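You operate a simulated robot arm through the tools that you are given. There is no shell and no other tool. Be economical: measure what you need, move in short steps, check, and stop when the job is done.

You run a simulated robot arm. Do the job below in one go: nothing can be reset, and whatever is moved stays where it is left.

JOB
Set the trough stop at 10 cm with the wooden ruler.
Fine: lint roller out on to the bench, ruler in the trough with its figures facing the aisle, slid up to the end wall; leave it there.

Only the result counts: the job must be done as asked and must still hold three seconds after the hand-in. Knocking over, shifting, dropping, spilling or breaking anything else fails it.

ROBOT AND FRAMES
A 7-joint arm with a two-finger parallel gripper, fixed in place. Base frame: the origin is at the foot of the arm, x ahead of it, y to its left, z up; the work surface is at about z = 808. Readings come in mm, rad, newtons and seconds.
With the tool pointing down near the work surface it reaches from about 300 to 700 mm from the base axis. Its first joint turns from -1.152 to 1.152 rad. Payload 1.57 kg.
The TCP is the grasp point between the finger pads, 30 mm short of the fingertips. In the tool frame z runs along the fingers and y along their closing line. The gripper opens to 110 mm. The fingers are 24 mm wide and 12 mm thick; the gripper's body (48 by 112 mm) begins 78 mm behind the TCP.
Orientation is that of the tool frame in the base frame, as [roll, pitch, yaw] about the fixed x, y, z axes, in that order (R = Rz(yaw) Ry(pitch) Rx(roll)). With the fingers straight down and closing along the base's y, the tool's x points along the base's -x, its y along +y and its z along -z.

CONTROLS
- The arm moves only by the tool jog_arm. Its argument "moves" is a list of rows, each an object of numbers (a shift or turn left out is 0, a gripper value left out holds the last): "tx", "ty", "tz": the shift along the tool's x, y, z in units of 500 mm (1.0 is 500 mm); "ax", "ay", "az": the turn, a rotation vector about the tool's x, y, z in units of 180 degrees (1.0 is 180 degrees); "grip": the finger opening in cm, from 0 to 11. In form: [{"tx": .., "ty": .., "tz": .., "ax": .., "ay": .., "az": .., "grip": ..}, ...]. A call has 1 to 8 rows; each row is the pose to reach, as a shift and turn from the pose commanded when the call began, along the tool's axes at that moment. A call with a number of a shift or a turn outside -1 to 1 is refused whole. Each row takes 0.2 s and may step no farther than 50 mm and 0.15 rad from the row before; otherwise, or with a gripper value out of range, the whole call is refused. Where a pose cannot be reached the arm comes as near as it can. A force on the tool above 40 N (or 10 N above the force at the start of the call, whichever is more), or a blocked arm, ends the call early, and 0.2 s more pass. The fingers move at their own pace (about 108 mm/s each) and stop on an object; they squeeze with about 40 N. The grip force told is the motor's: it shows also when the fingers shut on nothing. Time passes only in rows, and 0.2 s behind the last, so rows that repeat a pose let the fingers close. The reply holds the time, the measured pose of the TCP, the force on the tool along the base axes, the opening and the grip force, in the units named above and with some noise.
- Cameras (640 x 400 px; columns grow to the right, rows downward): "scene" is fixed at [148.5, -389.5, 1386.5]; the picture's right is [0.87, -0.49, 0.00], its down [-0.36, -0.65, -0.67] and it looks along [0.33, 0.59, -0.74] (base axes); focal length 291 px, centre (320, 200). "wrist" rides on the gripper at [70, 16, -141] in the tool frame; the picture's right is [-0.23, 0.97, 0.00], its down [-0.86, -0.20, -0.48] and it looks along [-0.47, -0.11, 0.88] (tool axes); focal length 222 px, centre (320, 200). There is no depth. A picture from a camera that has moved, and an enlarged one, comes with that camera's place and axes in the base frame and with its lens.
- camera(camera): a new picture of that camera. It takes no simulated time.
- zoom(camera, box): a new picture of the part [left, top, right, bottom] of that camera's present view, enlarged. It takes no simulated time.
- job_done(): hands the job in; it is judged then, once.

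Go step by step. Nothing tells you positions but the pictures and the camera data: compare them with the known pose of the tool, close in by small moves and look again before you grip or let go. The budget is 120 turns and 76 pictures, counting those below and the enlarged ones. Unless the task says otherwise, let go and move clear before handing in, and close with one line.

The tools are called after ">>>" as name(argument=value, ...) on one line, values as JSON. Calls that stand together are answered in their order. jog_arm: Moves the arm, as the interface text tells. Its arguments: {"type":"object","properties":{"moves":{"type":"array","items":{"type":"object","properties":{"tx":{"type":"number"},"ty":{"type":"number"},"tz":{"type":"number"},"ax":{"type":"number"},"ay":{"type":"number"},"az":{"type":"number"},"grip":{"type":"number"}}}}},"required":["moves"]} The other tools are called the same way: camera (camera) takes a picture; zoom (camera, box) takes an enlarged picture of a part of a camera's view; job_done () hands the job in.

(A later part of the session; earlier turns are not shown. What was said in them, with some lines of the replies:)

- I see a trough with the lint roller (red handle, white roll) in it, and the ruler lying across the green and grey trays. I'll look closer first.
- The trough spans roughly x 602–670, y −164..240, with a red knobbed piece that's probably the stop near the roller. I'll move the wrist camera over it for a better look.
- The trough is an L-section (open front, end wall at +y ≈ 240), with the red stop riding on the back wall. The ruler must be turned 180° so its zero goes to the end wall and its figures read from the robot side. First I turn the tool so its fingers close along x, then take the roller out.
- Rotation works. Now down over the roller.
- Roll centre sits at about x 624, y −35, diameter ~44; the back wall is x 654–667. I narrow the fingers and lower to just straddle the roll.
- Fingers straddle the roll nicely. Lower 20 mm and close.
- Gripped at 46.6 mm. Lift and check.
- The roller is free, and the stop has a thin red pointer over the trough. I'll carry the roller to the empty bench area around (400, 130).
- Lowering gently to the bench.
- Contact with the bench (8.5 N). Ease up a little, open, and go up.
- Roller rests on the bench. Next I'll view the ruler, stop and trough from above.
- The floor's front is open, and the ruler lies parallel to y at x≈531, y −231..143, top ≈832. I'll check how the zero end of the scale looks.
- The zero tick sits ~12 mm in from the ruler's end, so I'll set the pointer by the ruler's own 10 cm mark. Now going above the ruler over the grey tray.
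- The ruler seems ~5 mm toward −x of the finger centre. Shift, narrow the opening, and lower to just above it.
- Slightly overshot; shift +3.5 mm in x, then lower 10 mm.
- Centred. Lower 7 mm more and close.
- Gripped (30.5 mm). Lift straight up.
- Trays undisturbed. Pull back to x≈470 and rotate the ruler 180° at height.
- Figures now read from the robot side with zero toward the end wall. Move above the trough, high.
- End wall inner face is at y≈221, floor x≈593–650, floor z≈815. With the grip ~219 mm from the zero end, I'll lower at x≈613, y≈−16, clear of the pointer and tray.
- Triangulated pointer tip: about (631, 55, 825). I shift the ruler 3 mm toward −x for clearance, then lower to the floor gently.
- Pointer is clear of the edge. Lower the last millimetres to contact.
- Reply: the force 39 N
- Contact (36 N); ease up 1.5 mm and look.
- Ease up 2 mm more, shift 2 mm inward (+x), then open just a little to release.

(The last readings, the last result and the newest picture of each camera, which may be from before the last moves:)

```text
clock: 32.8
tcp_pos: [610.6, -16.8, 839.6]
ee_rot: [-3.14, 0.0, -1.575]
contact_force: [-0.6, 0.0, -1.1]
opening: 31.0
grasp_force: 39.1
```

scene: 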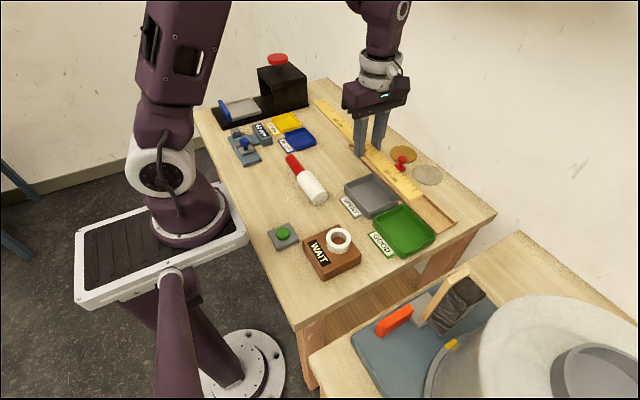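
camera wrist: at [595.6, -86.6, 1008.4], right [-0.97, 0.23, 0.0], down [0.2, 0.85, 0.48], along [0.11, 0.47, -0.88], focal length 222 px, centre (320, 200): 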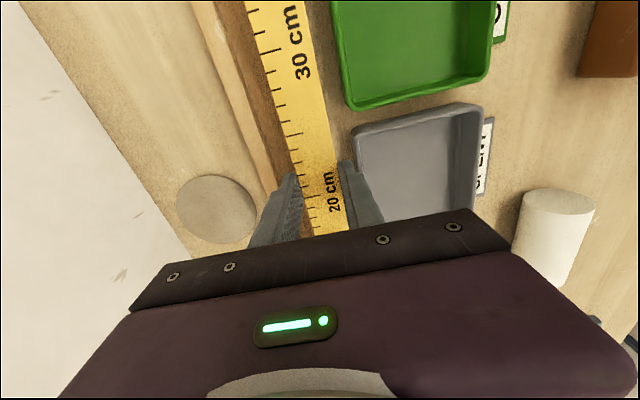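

>>> jog_arm(moves=[{"grip": 3.6}, {"grip": 3.6}, {"tz": -0.02, "grip": 3.6}, {"tz": -0.06, "grip": 3.6}, {"tz": -0.14, "grip": 3.6}])

>>> camera(camera="scene")

>>> zoom(camera="scene", box=[345, 130, 425, 200])

```text
clock: 34.0
tcp_pos: [610.5, -17.2, 911.0]
ee_rot: [3.141, 0.002, -1.574]
contact_force: [-0.6, -0.7, -0.2]
opening: 36.3
grasp_force: 0.0
```

```text
31 pictures are left
```

scene: 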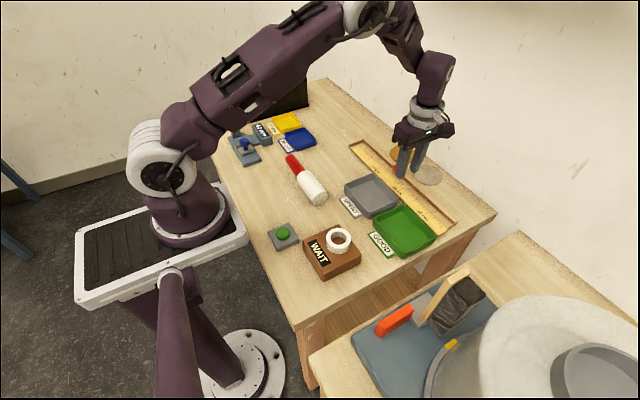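

```text
5.71 times, centred on (385, 165) of scene
camera zoom: at [148.5, -389.5, 1386.5], right [0.87, -0.49, 0.0], down [-0.36, -0.65, -0.67], along [0.33, 0.59, -0.74], focal length 1662 px, centre (-51, 400)
```

zoom: 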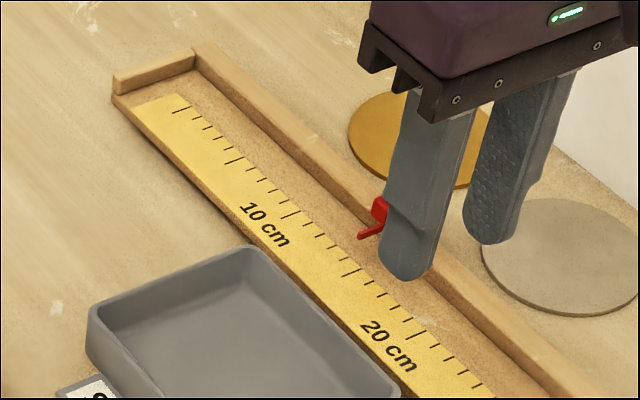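

Ruler is in the trough with 0 toward the end wall, needing ~18 mm more +y. I re-grip at the same place so I can slide it along.

>>> jog_arm(moves=[{"tz": 0.06, "grip": 3.8}, {"tz": 0.12, "grip": 3.8}, {"tz": 0.137, "grip": 3.8}, {"tz": 0.137, "grip": 2.5}, {"tz": 0.137, "grip": 2.5}])

```text
clock: 35.2
tcp_pos: [610.3, -16.8, 842.7]
ee_rot: [-3.14, 0.002, -1.574]
contact_force: [-1.8, 0.2, 7.1]
opening: 30.7
grasp_force: 40.1
```

>>> jog_arm(moves=[{"tz": -0.003}, {"tz": -0.003, "ty": -0.004}, {"tz": -0.003, "ty": -0.008}, {"tz": -0.003, "ty": -0.008, "tx": -0.01}, {"tz": -0.003, "ty": -0.008, "tx": -0.02}])

>>> zoom(camera="scene", box=[345, 130, 425, 200])

```text
clock: 36.4
tcp_pos: [614.9, -7.7, 843.5]
ee_rot: [-3.139, 0.001, -1.575]
contact_force: [-0.9, -0.1, -0.2]
opening: 30.7
grasp_force: 39.8
```

```text
5.71 times, centred on (385, 165) of scene
camera zoom: at [148.5, -389.5, 1386.5], right [0.87, -0.49, 0.0], down [-0.36, -0.65, -0.67], along [0.33, 0.59, -0.74], focal length 1662 px, centre (-51, 400)
```

zoom: 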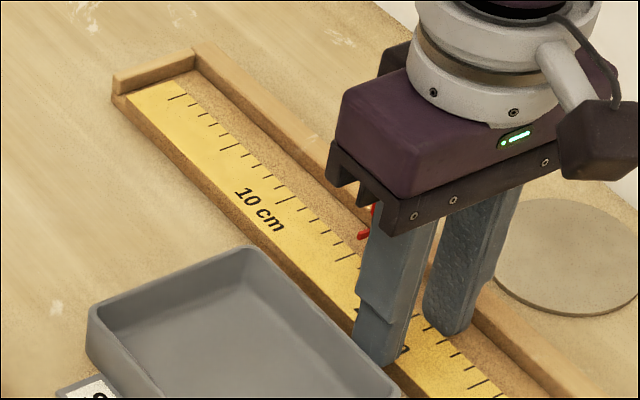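

>>> jog_arm(moves=[{"tx": -0.002}, {"tx": -0.004}, {"tx": -0.006}])

>>> zoom(camera="scene", box=[345, 130, 385, 160])

```text
clock: 37.2
tcp_pos: [615.0, -5.2, 842.3]
ee_rot: [-3.139, 0.001, -1.575]
contact_force: [0.5, 0.5, 0.8]
opening: 30.9
grasp_force: 39.3
```

```text
13.33 times, centred on (365, 145) of scene
camera zoom: at [148.5, -389.5, 1386.5], right [0.87, -0.49, 0.0], down [-0.36, -0.65, -0.67], along [0.33, 0.59, -0.74], focal length 3878 px, centre (-280, 933)
```

zoom: 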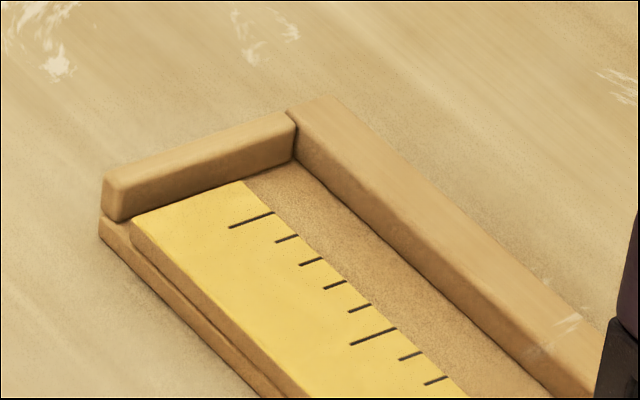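

Nearly touching; continue in 1 mm steps until force shows.

>>> jog_arm(moves=[{"tx": -0.002}, {"tx": -0.004}])

```text
clock: 37.8
tcp_pos: [615.7, -2.8, 842.8]
ee_rot: [-3.14, 0.001, -1.574]
contact_force: [-0.2, 0.2, -0.2]
opening: 30.7
grasp_force: 39.3
```

>>> jog_arm(moves=[{"tx": -0.002}, {"tx": -0.004}])

>>> zoom(camera="scene", box=[345, 130, 385, 160])

```text
clock: 38.4
tcp_pos: [615.0, -1.0, 842.7]
ee_rot: [-3.14, 0.0, -1.573]
contact_force: [0.2, -0.5, -0.4]
opening: 30.9
grasp_force: 40.1
```

```text
13.33 times, centred on (365, 145) of scene
camera zoom: at [148.5, -389.5, 1386.5], right [0.87, -0.49, 0.0], down [-0.36, -0.65, -0.67], along [0.33, 0.59, -0.74], focal length 3878 px, centre (-280, 933)
```

zoom: 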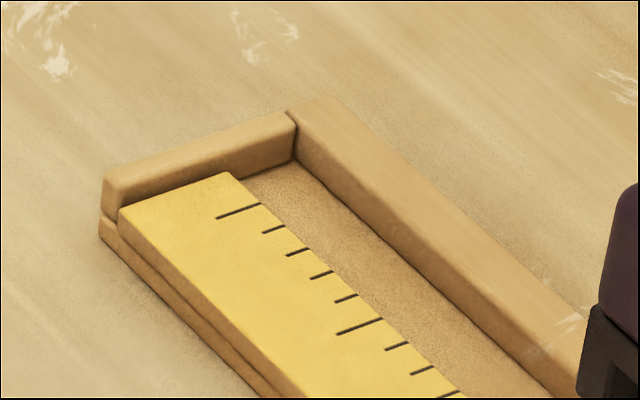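

>>> jog_arm(moves=[{"tx": -0.002}, {"tx": -0.004}])

>>> jog_arm(moves=[{"tx": -0.002}, {"tx": -0.003}])

```text
clock: 39.0
tcp_pos: [615.7, 0.9, 842.0]
ee_rot: [-3.14, 0.0, -1.574]
contact_force: [-0.3, -0.1, -0.5]
opening: 30.8
grasp_force: 39.4
```

```text
clock: 39.6
tcp_pos: [615.3, 2.4, 843.1]
ee_rot: [-3.139, -0.002, -1.574]
contact_force: [-1.4, -12.0, 2.7]
opening: 30.7
grasp_force: 40.0
```

Touching the end wall (−12 N in y). Lower gently to the floor.

>>> jog_arm(moves=[{"tz": 0.002}, {"tz": 0.004}])

```text
clock: 40.2
tcp_pos: [614.6, 1.9, 842.9]
ee_rot: [-3.14, -0.002, -1.574]
contact_force: [-3.5, -14.9, 15.8]
opening: 30.6
grasp_force: 39.7
```

On the floor and against the wall. Release slightly and rise.

>>> jog_arm(moves=[{"grip": 3.6}, {"grip": 3.6}, {"tz": -0.02, "grip": 3.6}, {"tz": -0.06, "grip": 3.6}, {"tz": -0.14, "grip": 3.6}, {"tz": -0.22, "grip": 3.6}, {"tz": -0.22, "tx": 0.08, "grip": 3.6}, {"tz": -0.22, "tx": 0.17, "grip": 3.6}])

>>> zoom(camera="scene", box=[345, 125, 415, 185])

>>> camera(camera="wrist")

```text
clock: 42.0
tcp_pos: [618.2, -80.6, 953.0]
ee_rot: [-3.139, 0.001, -1.573]
contact_force: [-0.7, 0.0, -0.5]
opening: 36.1
grasp_force: 0.0
```

```text
6.67 times, centred on (380, 155) of scene
camera zoom: at [148.5, -389.5, 1386.5], right [0.87, -0.49, 0.0], down [-0.36, -0.65, -0.68], along [0.33, 0.59, -0.74], focal length 1939 px, centre (-80, 500)
```

zoom: 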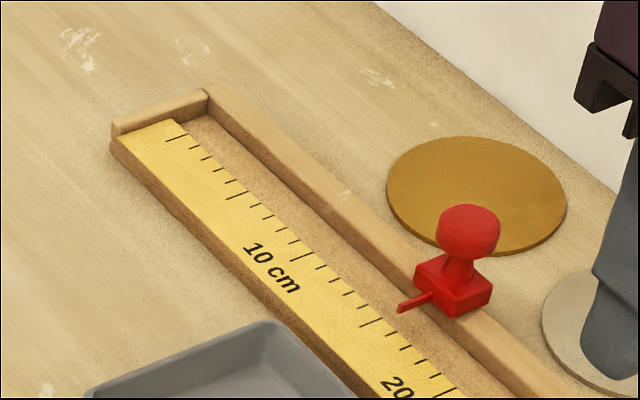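

```text
25 pictures are left
camera wrist: at [600.5, -148.7, 1093.1], right [-0.97, 0.23, 0.0], down [0.2, 0.85, 0.48], along [0.11, 0.47, -0.88], focal length 222 px, centre (320, 200)
```

wrist: 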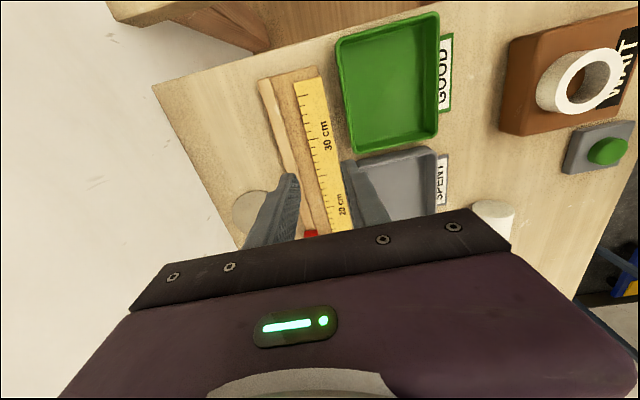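

Ruler is seated against the end wall. Now I turn the tool back so its fingers close along y, to grip the stop's knob (≈ (661, 56, 855)).

>>> jog_arm(moves=[{"az": 0.046}, {"az": 0.092}, {"az": 0.138}, {"az": 0.184}, {"az": 0.23}, {"az": 0.276}, {"az": 0.322}, {"az": 0.368}])

>>> jog_arm(moves=[{"az": 0.044, "grip": 6.0}, {"az": 0.088, "grip": 6.0}, {"az": 0.133, "grip": 6.0}])

```text
clock: 43.8
tcp_pos: [615.2, -81.1, 950.8]
ee_rot: [3.14, 0.001, -2.734]
contact_force: [0.2, 0.1, -0.8]
opening: 36.1
grasp_force: 0.1
```

```text
clock: 44.6
tcp_pos: [614.3, -81.4, 952.1]
ee_rot: [-3.14, 0.003, 3.134]
contact_force: [-0.7, 0.6, -0.7]
opening: 60.2
grasp_force: 0.1
```

>>> jog_arm(moves=[{"tx": -0.03, "ty": 0.08}, {"tx": -0.06, "ty": 0.16}, {"tx": -0.088, "ty": 0.24}, {"tx": -0.088, "ty": 0.274, "tz": 0.03}, {"tx": -0.088, "ty": 0.274, "tz": 0.07}])

>>> camera(camera="wrist")

>>> zoom(camera="scene", box=[360, 125, 430, 185])

```text
clock: 45.8
tcp_pos: [659.9, 55.8, 915.6]
ee_rot: [3.141, 0.002, 3.135]
contact_force: [0.6, -0.2, -0.2]
opening: 60.0
grasp_force: 0.0
```

```text
24 pictures are left
camera wrist: at [590.0, 73.7, 1057.1], right [0.23, 0.97, 0.0], down [0.85, -0.21, 0.48], along [0.47, -0.11, -0.88], focal length 222 px, centre (320, 200)
```

wrist: 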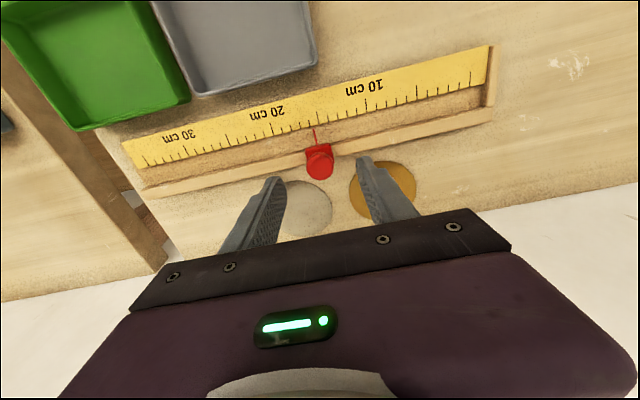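

```text
6.67 times, centred on (395, 155) of scene
camera zoom: at [148.5, -389.5, 1386.5], right [0.87, -0.49, 0.0], down [-0.36, -0.65, -0.67], along [0.33, 0.59, -0.74], focal length 1939 px, centre (-180, 500)
```

zoom: 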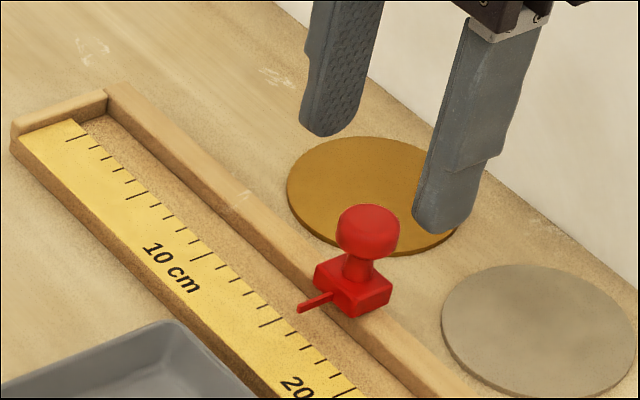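

Fingers straddle the knob. Shift 4 mm to −x and lower.

>>> jog_arm(moves=[{"tx": 0.008, "ty": 0.003, "tz": 0.04}, {"tx": 0.008, "ty": 0.003, "tz": 0.086}])

>>> camera(camera="wrist")

>>> zoom(camera="scene", box=[370, 125, 430, 185])

```text
clock: 46.4
tcp_pos: [657.3, 57.6, 874.0]
ee_rot: [-3.141, 0.002, 3.136]
contact_force: [-0.2, 0.3, 0.6]
opening: 60.0
grasp_force: 0.1
```

```text
22 pictures are left
camera wrist: at [586.7, 75.0, 1014.7], right [0.23, 0.97, 0.0], down [0.85, -0.21, 0.48], along [0.47, -0.11, -0.88], focal length 222 px, centre (320, 200)
```

wrist: 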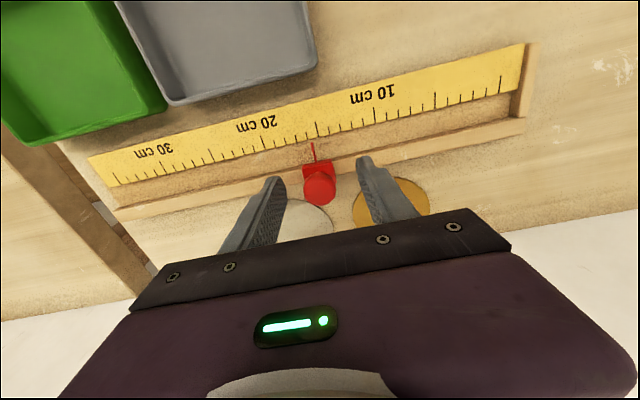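

```text
6.67 times, centred on (400, 155) of scene
camera zoom: at [148.5, -389.5, 1386.5], right [0.87, -0.49, 0.0], down [-0.36, -0.65, -0.67], along [0.33, 0.59, -0.74], focal length 1939 px, centre (-213, 500)
```

zoom: 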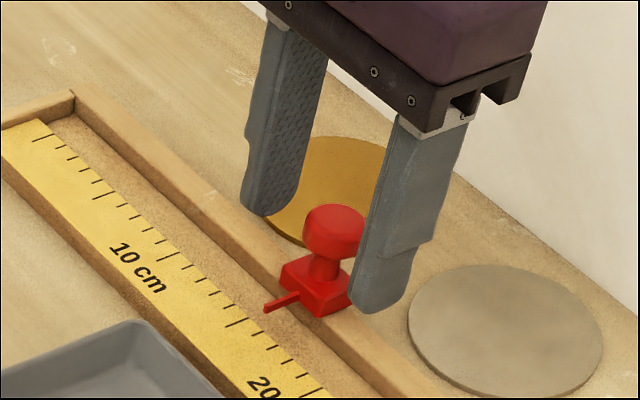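

Close on the knob.

>>> jog_arm(moves=[{"tz": 0.008, "grip": 4.0}, {"tz": 0.008, "grip": 2.0}, {"tz": 0.008, "grip": 1.5}, {"tz": 0.008, "grip": 1.5}])

>>> zoom(camera="wrist", box=[240, 60, 420, 220])

```text
clock: 47.4
tcp_pos: [657.6, 57.5, 869.6]
ee_rot: [3.141, 0.001, 3.133]
contact_force: [0.5, -2.1, -0.3]
opening: 25.5
grasp_force: 37.0
```

```text
2.50 times, centred on (330, 140) of wrist
camera zoom: at [586.4, 74.7, 1011.1], right [0.23, 0.97, 0.0], down [0.85, -0.21, 0.48], along [0.47, -0.11, -0.88], focal length 555 px, centre (295, 350)
```

zoom: 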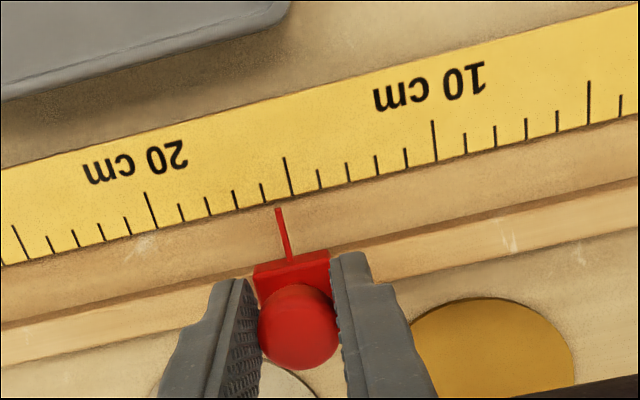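

Knob gripped. Pointer reads ≈15.7; drag the stop +y by 50 mm first.

>>> jog_arm(moves=[{"ty": 0.02}, {"ty": 0.04}, {"ty": 0.06}, {"ty": 0.08}, {"ty": 0.1}])

>>> zoom(camera="wrist", box=[260, 90, 380, 190])

>>> zoom(camera="scene", box=[360, 130, 400, 170])

```text
clock: 48.6
tcp_pos: [657.3, 107.1, 869.5]
ee_rot: [3.14, 0.002, 3.134]
contact_force: [6.9, -1.0, -11.5]
opening: 25.4
grasp_force: 36.6
```

```text
4.00 times, centred on (320, 140) of wrist
camera zoom: at [586.4, 125.3, 1011.1], right [0.23, 0.97, 0.0], down [0.85, -0.21, 0.48], along [0.47, -0.11, -0.88], focal length 888 px, centre (320, 440)
```

zoom: 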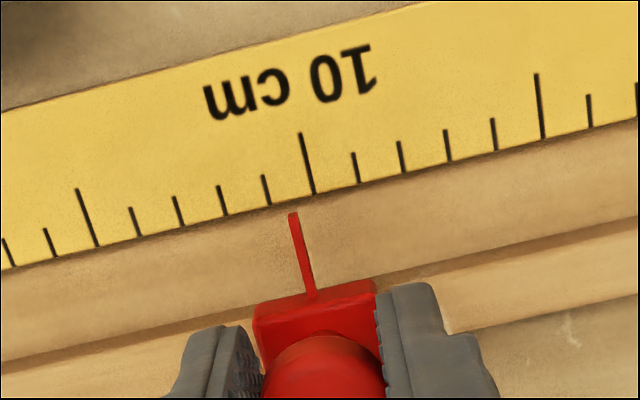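

```text
10.00 times, centred on (380, 150) of scene
camera zoom: at [148.9, -389.5, 1386.4], right [0.87, -0.49, 0.0], down [-0.36, -0.65, -0.67], along [0.33, 0.59, -0.74], focal length 2908 px, centre (-280, 700)
```

zoom: 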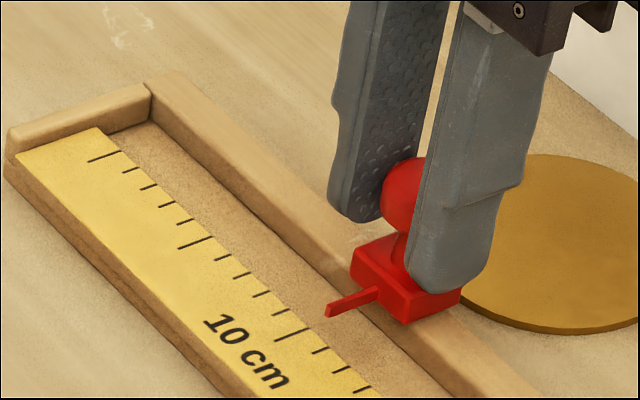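

Pointer reads ≈10.5. Move +5 mm.

>>> jog_arm(moves=[{"ty": 0.005}, {"ty": 0.01}])

>>> zoom(camera="wrist", box=[280, 110, 360, 180])

```text
clock: 49.2
tcp_pos: [656.7, 112.5, 869.6]
ee_rot: [3.14, 0.002, 3.136]
contact_force: [2.6, -1.2, -1.2]
opening: 25.5
grasp_force: 36.8
```

```text
5.71 times, centred on (320, 145) of wrist
camera zoom: at [586.3, 130.3, 1011.1], right [0.23, 0.97, 0.0], down [0.85, -0.2, 0.48], along [0.47, -0.11, -0.88], focal length 1269 px, centre (320, 514)
```

zoom: 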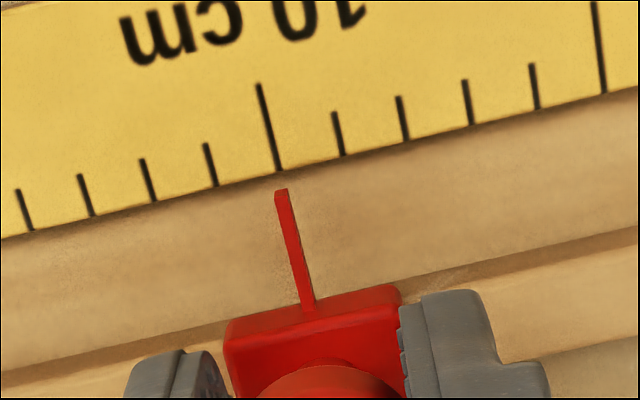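

Pointer lines up with the 10 cm tick. Release the knob gently and rise.

>>> jog_arm(moves=[{"grip": 4.0}, {"grip": 5.5}, {"grip": 5.5}, {"tz": -0.04, "grip": 5.5}, {"tz": -0.1, "grip": 5.5}])

>>> zoom(camera="wrist", box=[280, 80, 360, 150])

>>> zoom(camera="scene", box=[360, 130, 400, 170])

```text
clock: 50.4
tcp_pos: [656.8, 110.5, 919.1]
ee_rot: [3.141, 0.002, 3.134]
contact_force: [-0.2, 0.1, 0.6]
opening: 54.8
grasp_force: 0.0
```

```text
5.71 times, centred on (320, 115) of wrist
camera zoom: at [586.3, 129.4, 1060.8], right [0.23, 0.97, 0.0], down [0.85, -0.21, 0.48], along [0.47, -0.11, -0.88], focal length 1269 px, centre (320, 686)
```

zoom: 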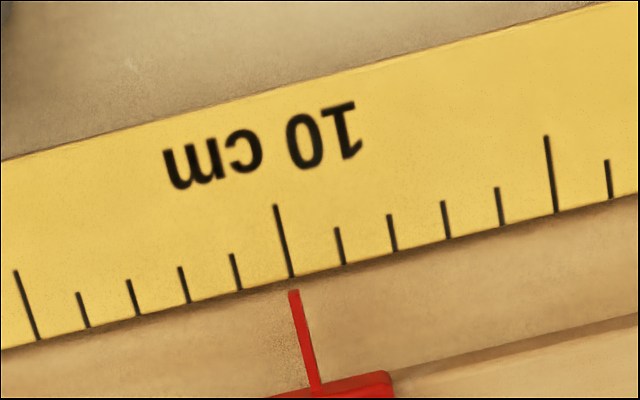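

```text
10.00 times, centred on (380, 150) of scene
camera zoom: at [148.5, -389.5, 1386.5], right [0.87, -0.49, 0.0], down [-0.36, -0.65, -0.67], along [0.33, 0.59, -0.74], focal length 2908 px, centre (-280, 700)
```

zoom: 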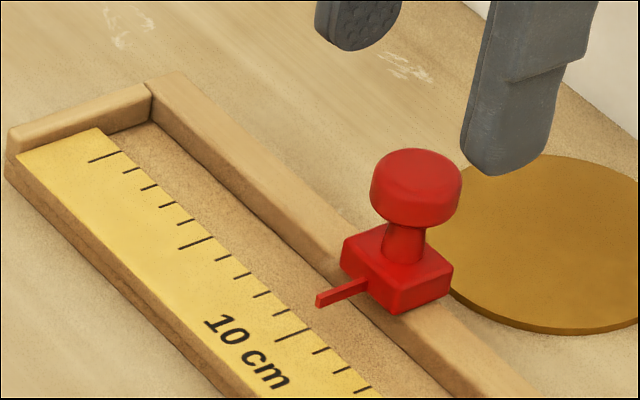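

Pointer reads within ~0.5 mm of the 10 cm tick and the ruler is still at the end wall. I'll move clear and do a final check.

>>> jog_arm(moves=[{"tz": -0.08}, {"tz": -0.16}, {"tz": -0.24, "tx": 0.06}, {"tz": -0.3, "tx": 0.15}])

>>> camera(camera="scene")

>>> zoom(camera="scene", box=[345, 125, 465, 235])

>>> camera(camera="wrist")

```text
refused: row 4 steps farther than a row can; nothing moved
```

```text
14 pictures are left
```

scene: 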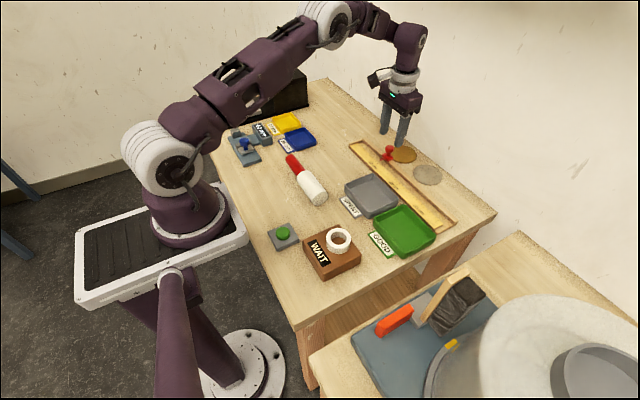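

```text
3.64 times, centred on (405, 180) of scene
camera zoom: at [148.5, -389.5, 1386.5], right [0.87, -0.49, 0.0], down [-0.36, -0.65, -0.67], along [0.33, 0.59, -0.74], focal length 1058 px, centre (11, 273)
```

zoom: 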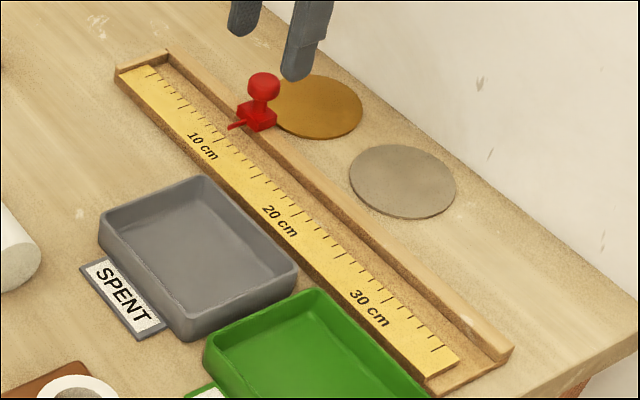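

```text
12 pictures are left
camera wrist: at [586.3, 129.4, 1060.8], right [0.23, 0.97, 0.0], down [0.85, -0.21, 0.48], along [0.47, -0.11, -0.88], focal length 222 px, centre (320, 200)
```

wrist: 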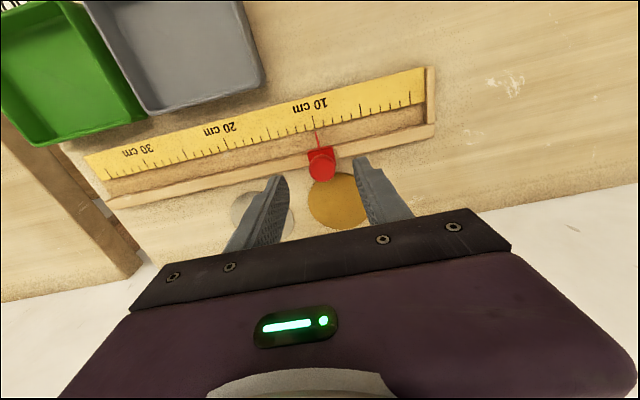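

Checking the zero end against the wall, after moving up a bit.

>>> jog_arm(moves=[{"tz": -0.08}, {"tz": -0.14}])

>>> zoom(camera="wrist", box=[360, 10, 440, 130])

```text
clock: 51.0
tcp_pos: [654.7, 112.1, 989.1]
ee_rot: [3.14, 0.0, 3.134]
contact_force: [-0.1, -0.2, 1.3]
opening: 55.0
grasp_force: 0.0
```

```text
3.33 times, centred on (400, 70) of wrist
camera zoom: at [585.1, 130.2, 1131.6], right [0.23, 0.97, 0.0], down [0.85, -0.21, 0.48], along [0.47, -0.11, -0.88], focal length 740 px, centre (53, 633)
```

zoom: 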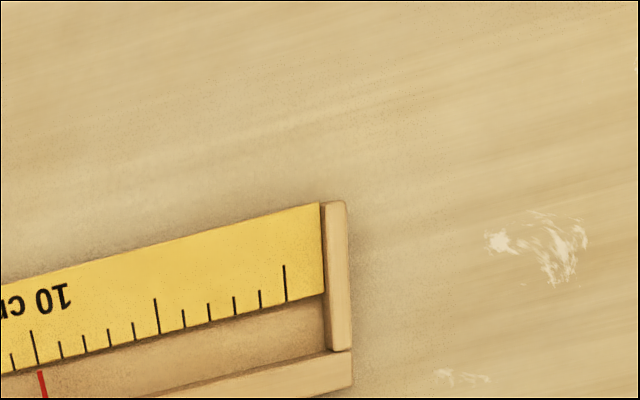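

The ruler is against the end wall and the pointer is on the 10 cm tick. The roller is on the bench and the arm is clear, so I'm handing in.

>>> job_done()

```text
The job is handed in.
```

I set the trough stop's pointer to within about 0.5 mm of the ruler's 10 cm tick. The ruler is in the trough against the end wall, with its figures facing the aisle, and the lint roller is out on the bench. The ruler's zero tick is about 12 mm in from its end, so I used the ruler's own mark; the pointer is therefore about 11 cm from the wall.
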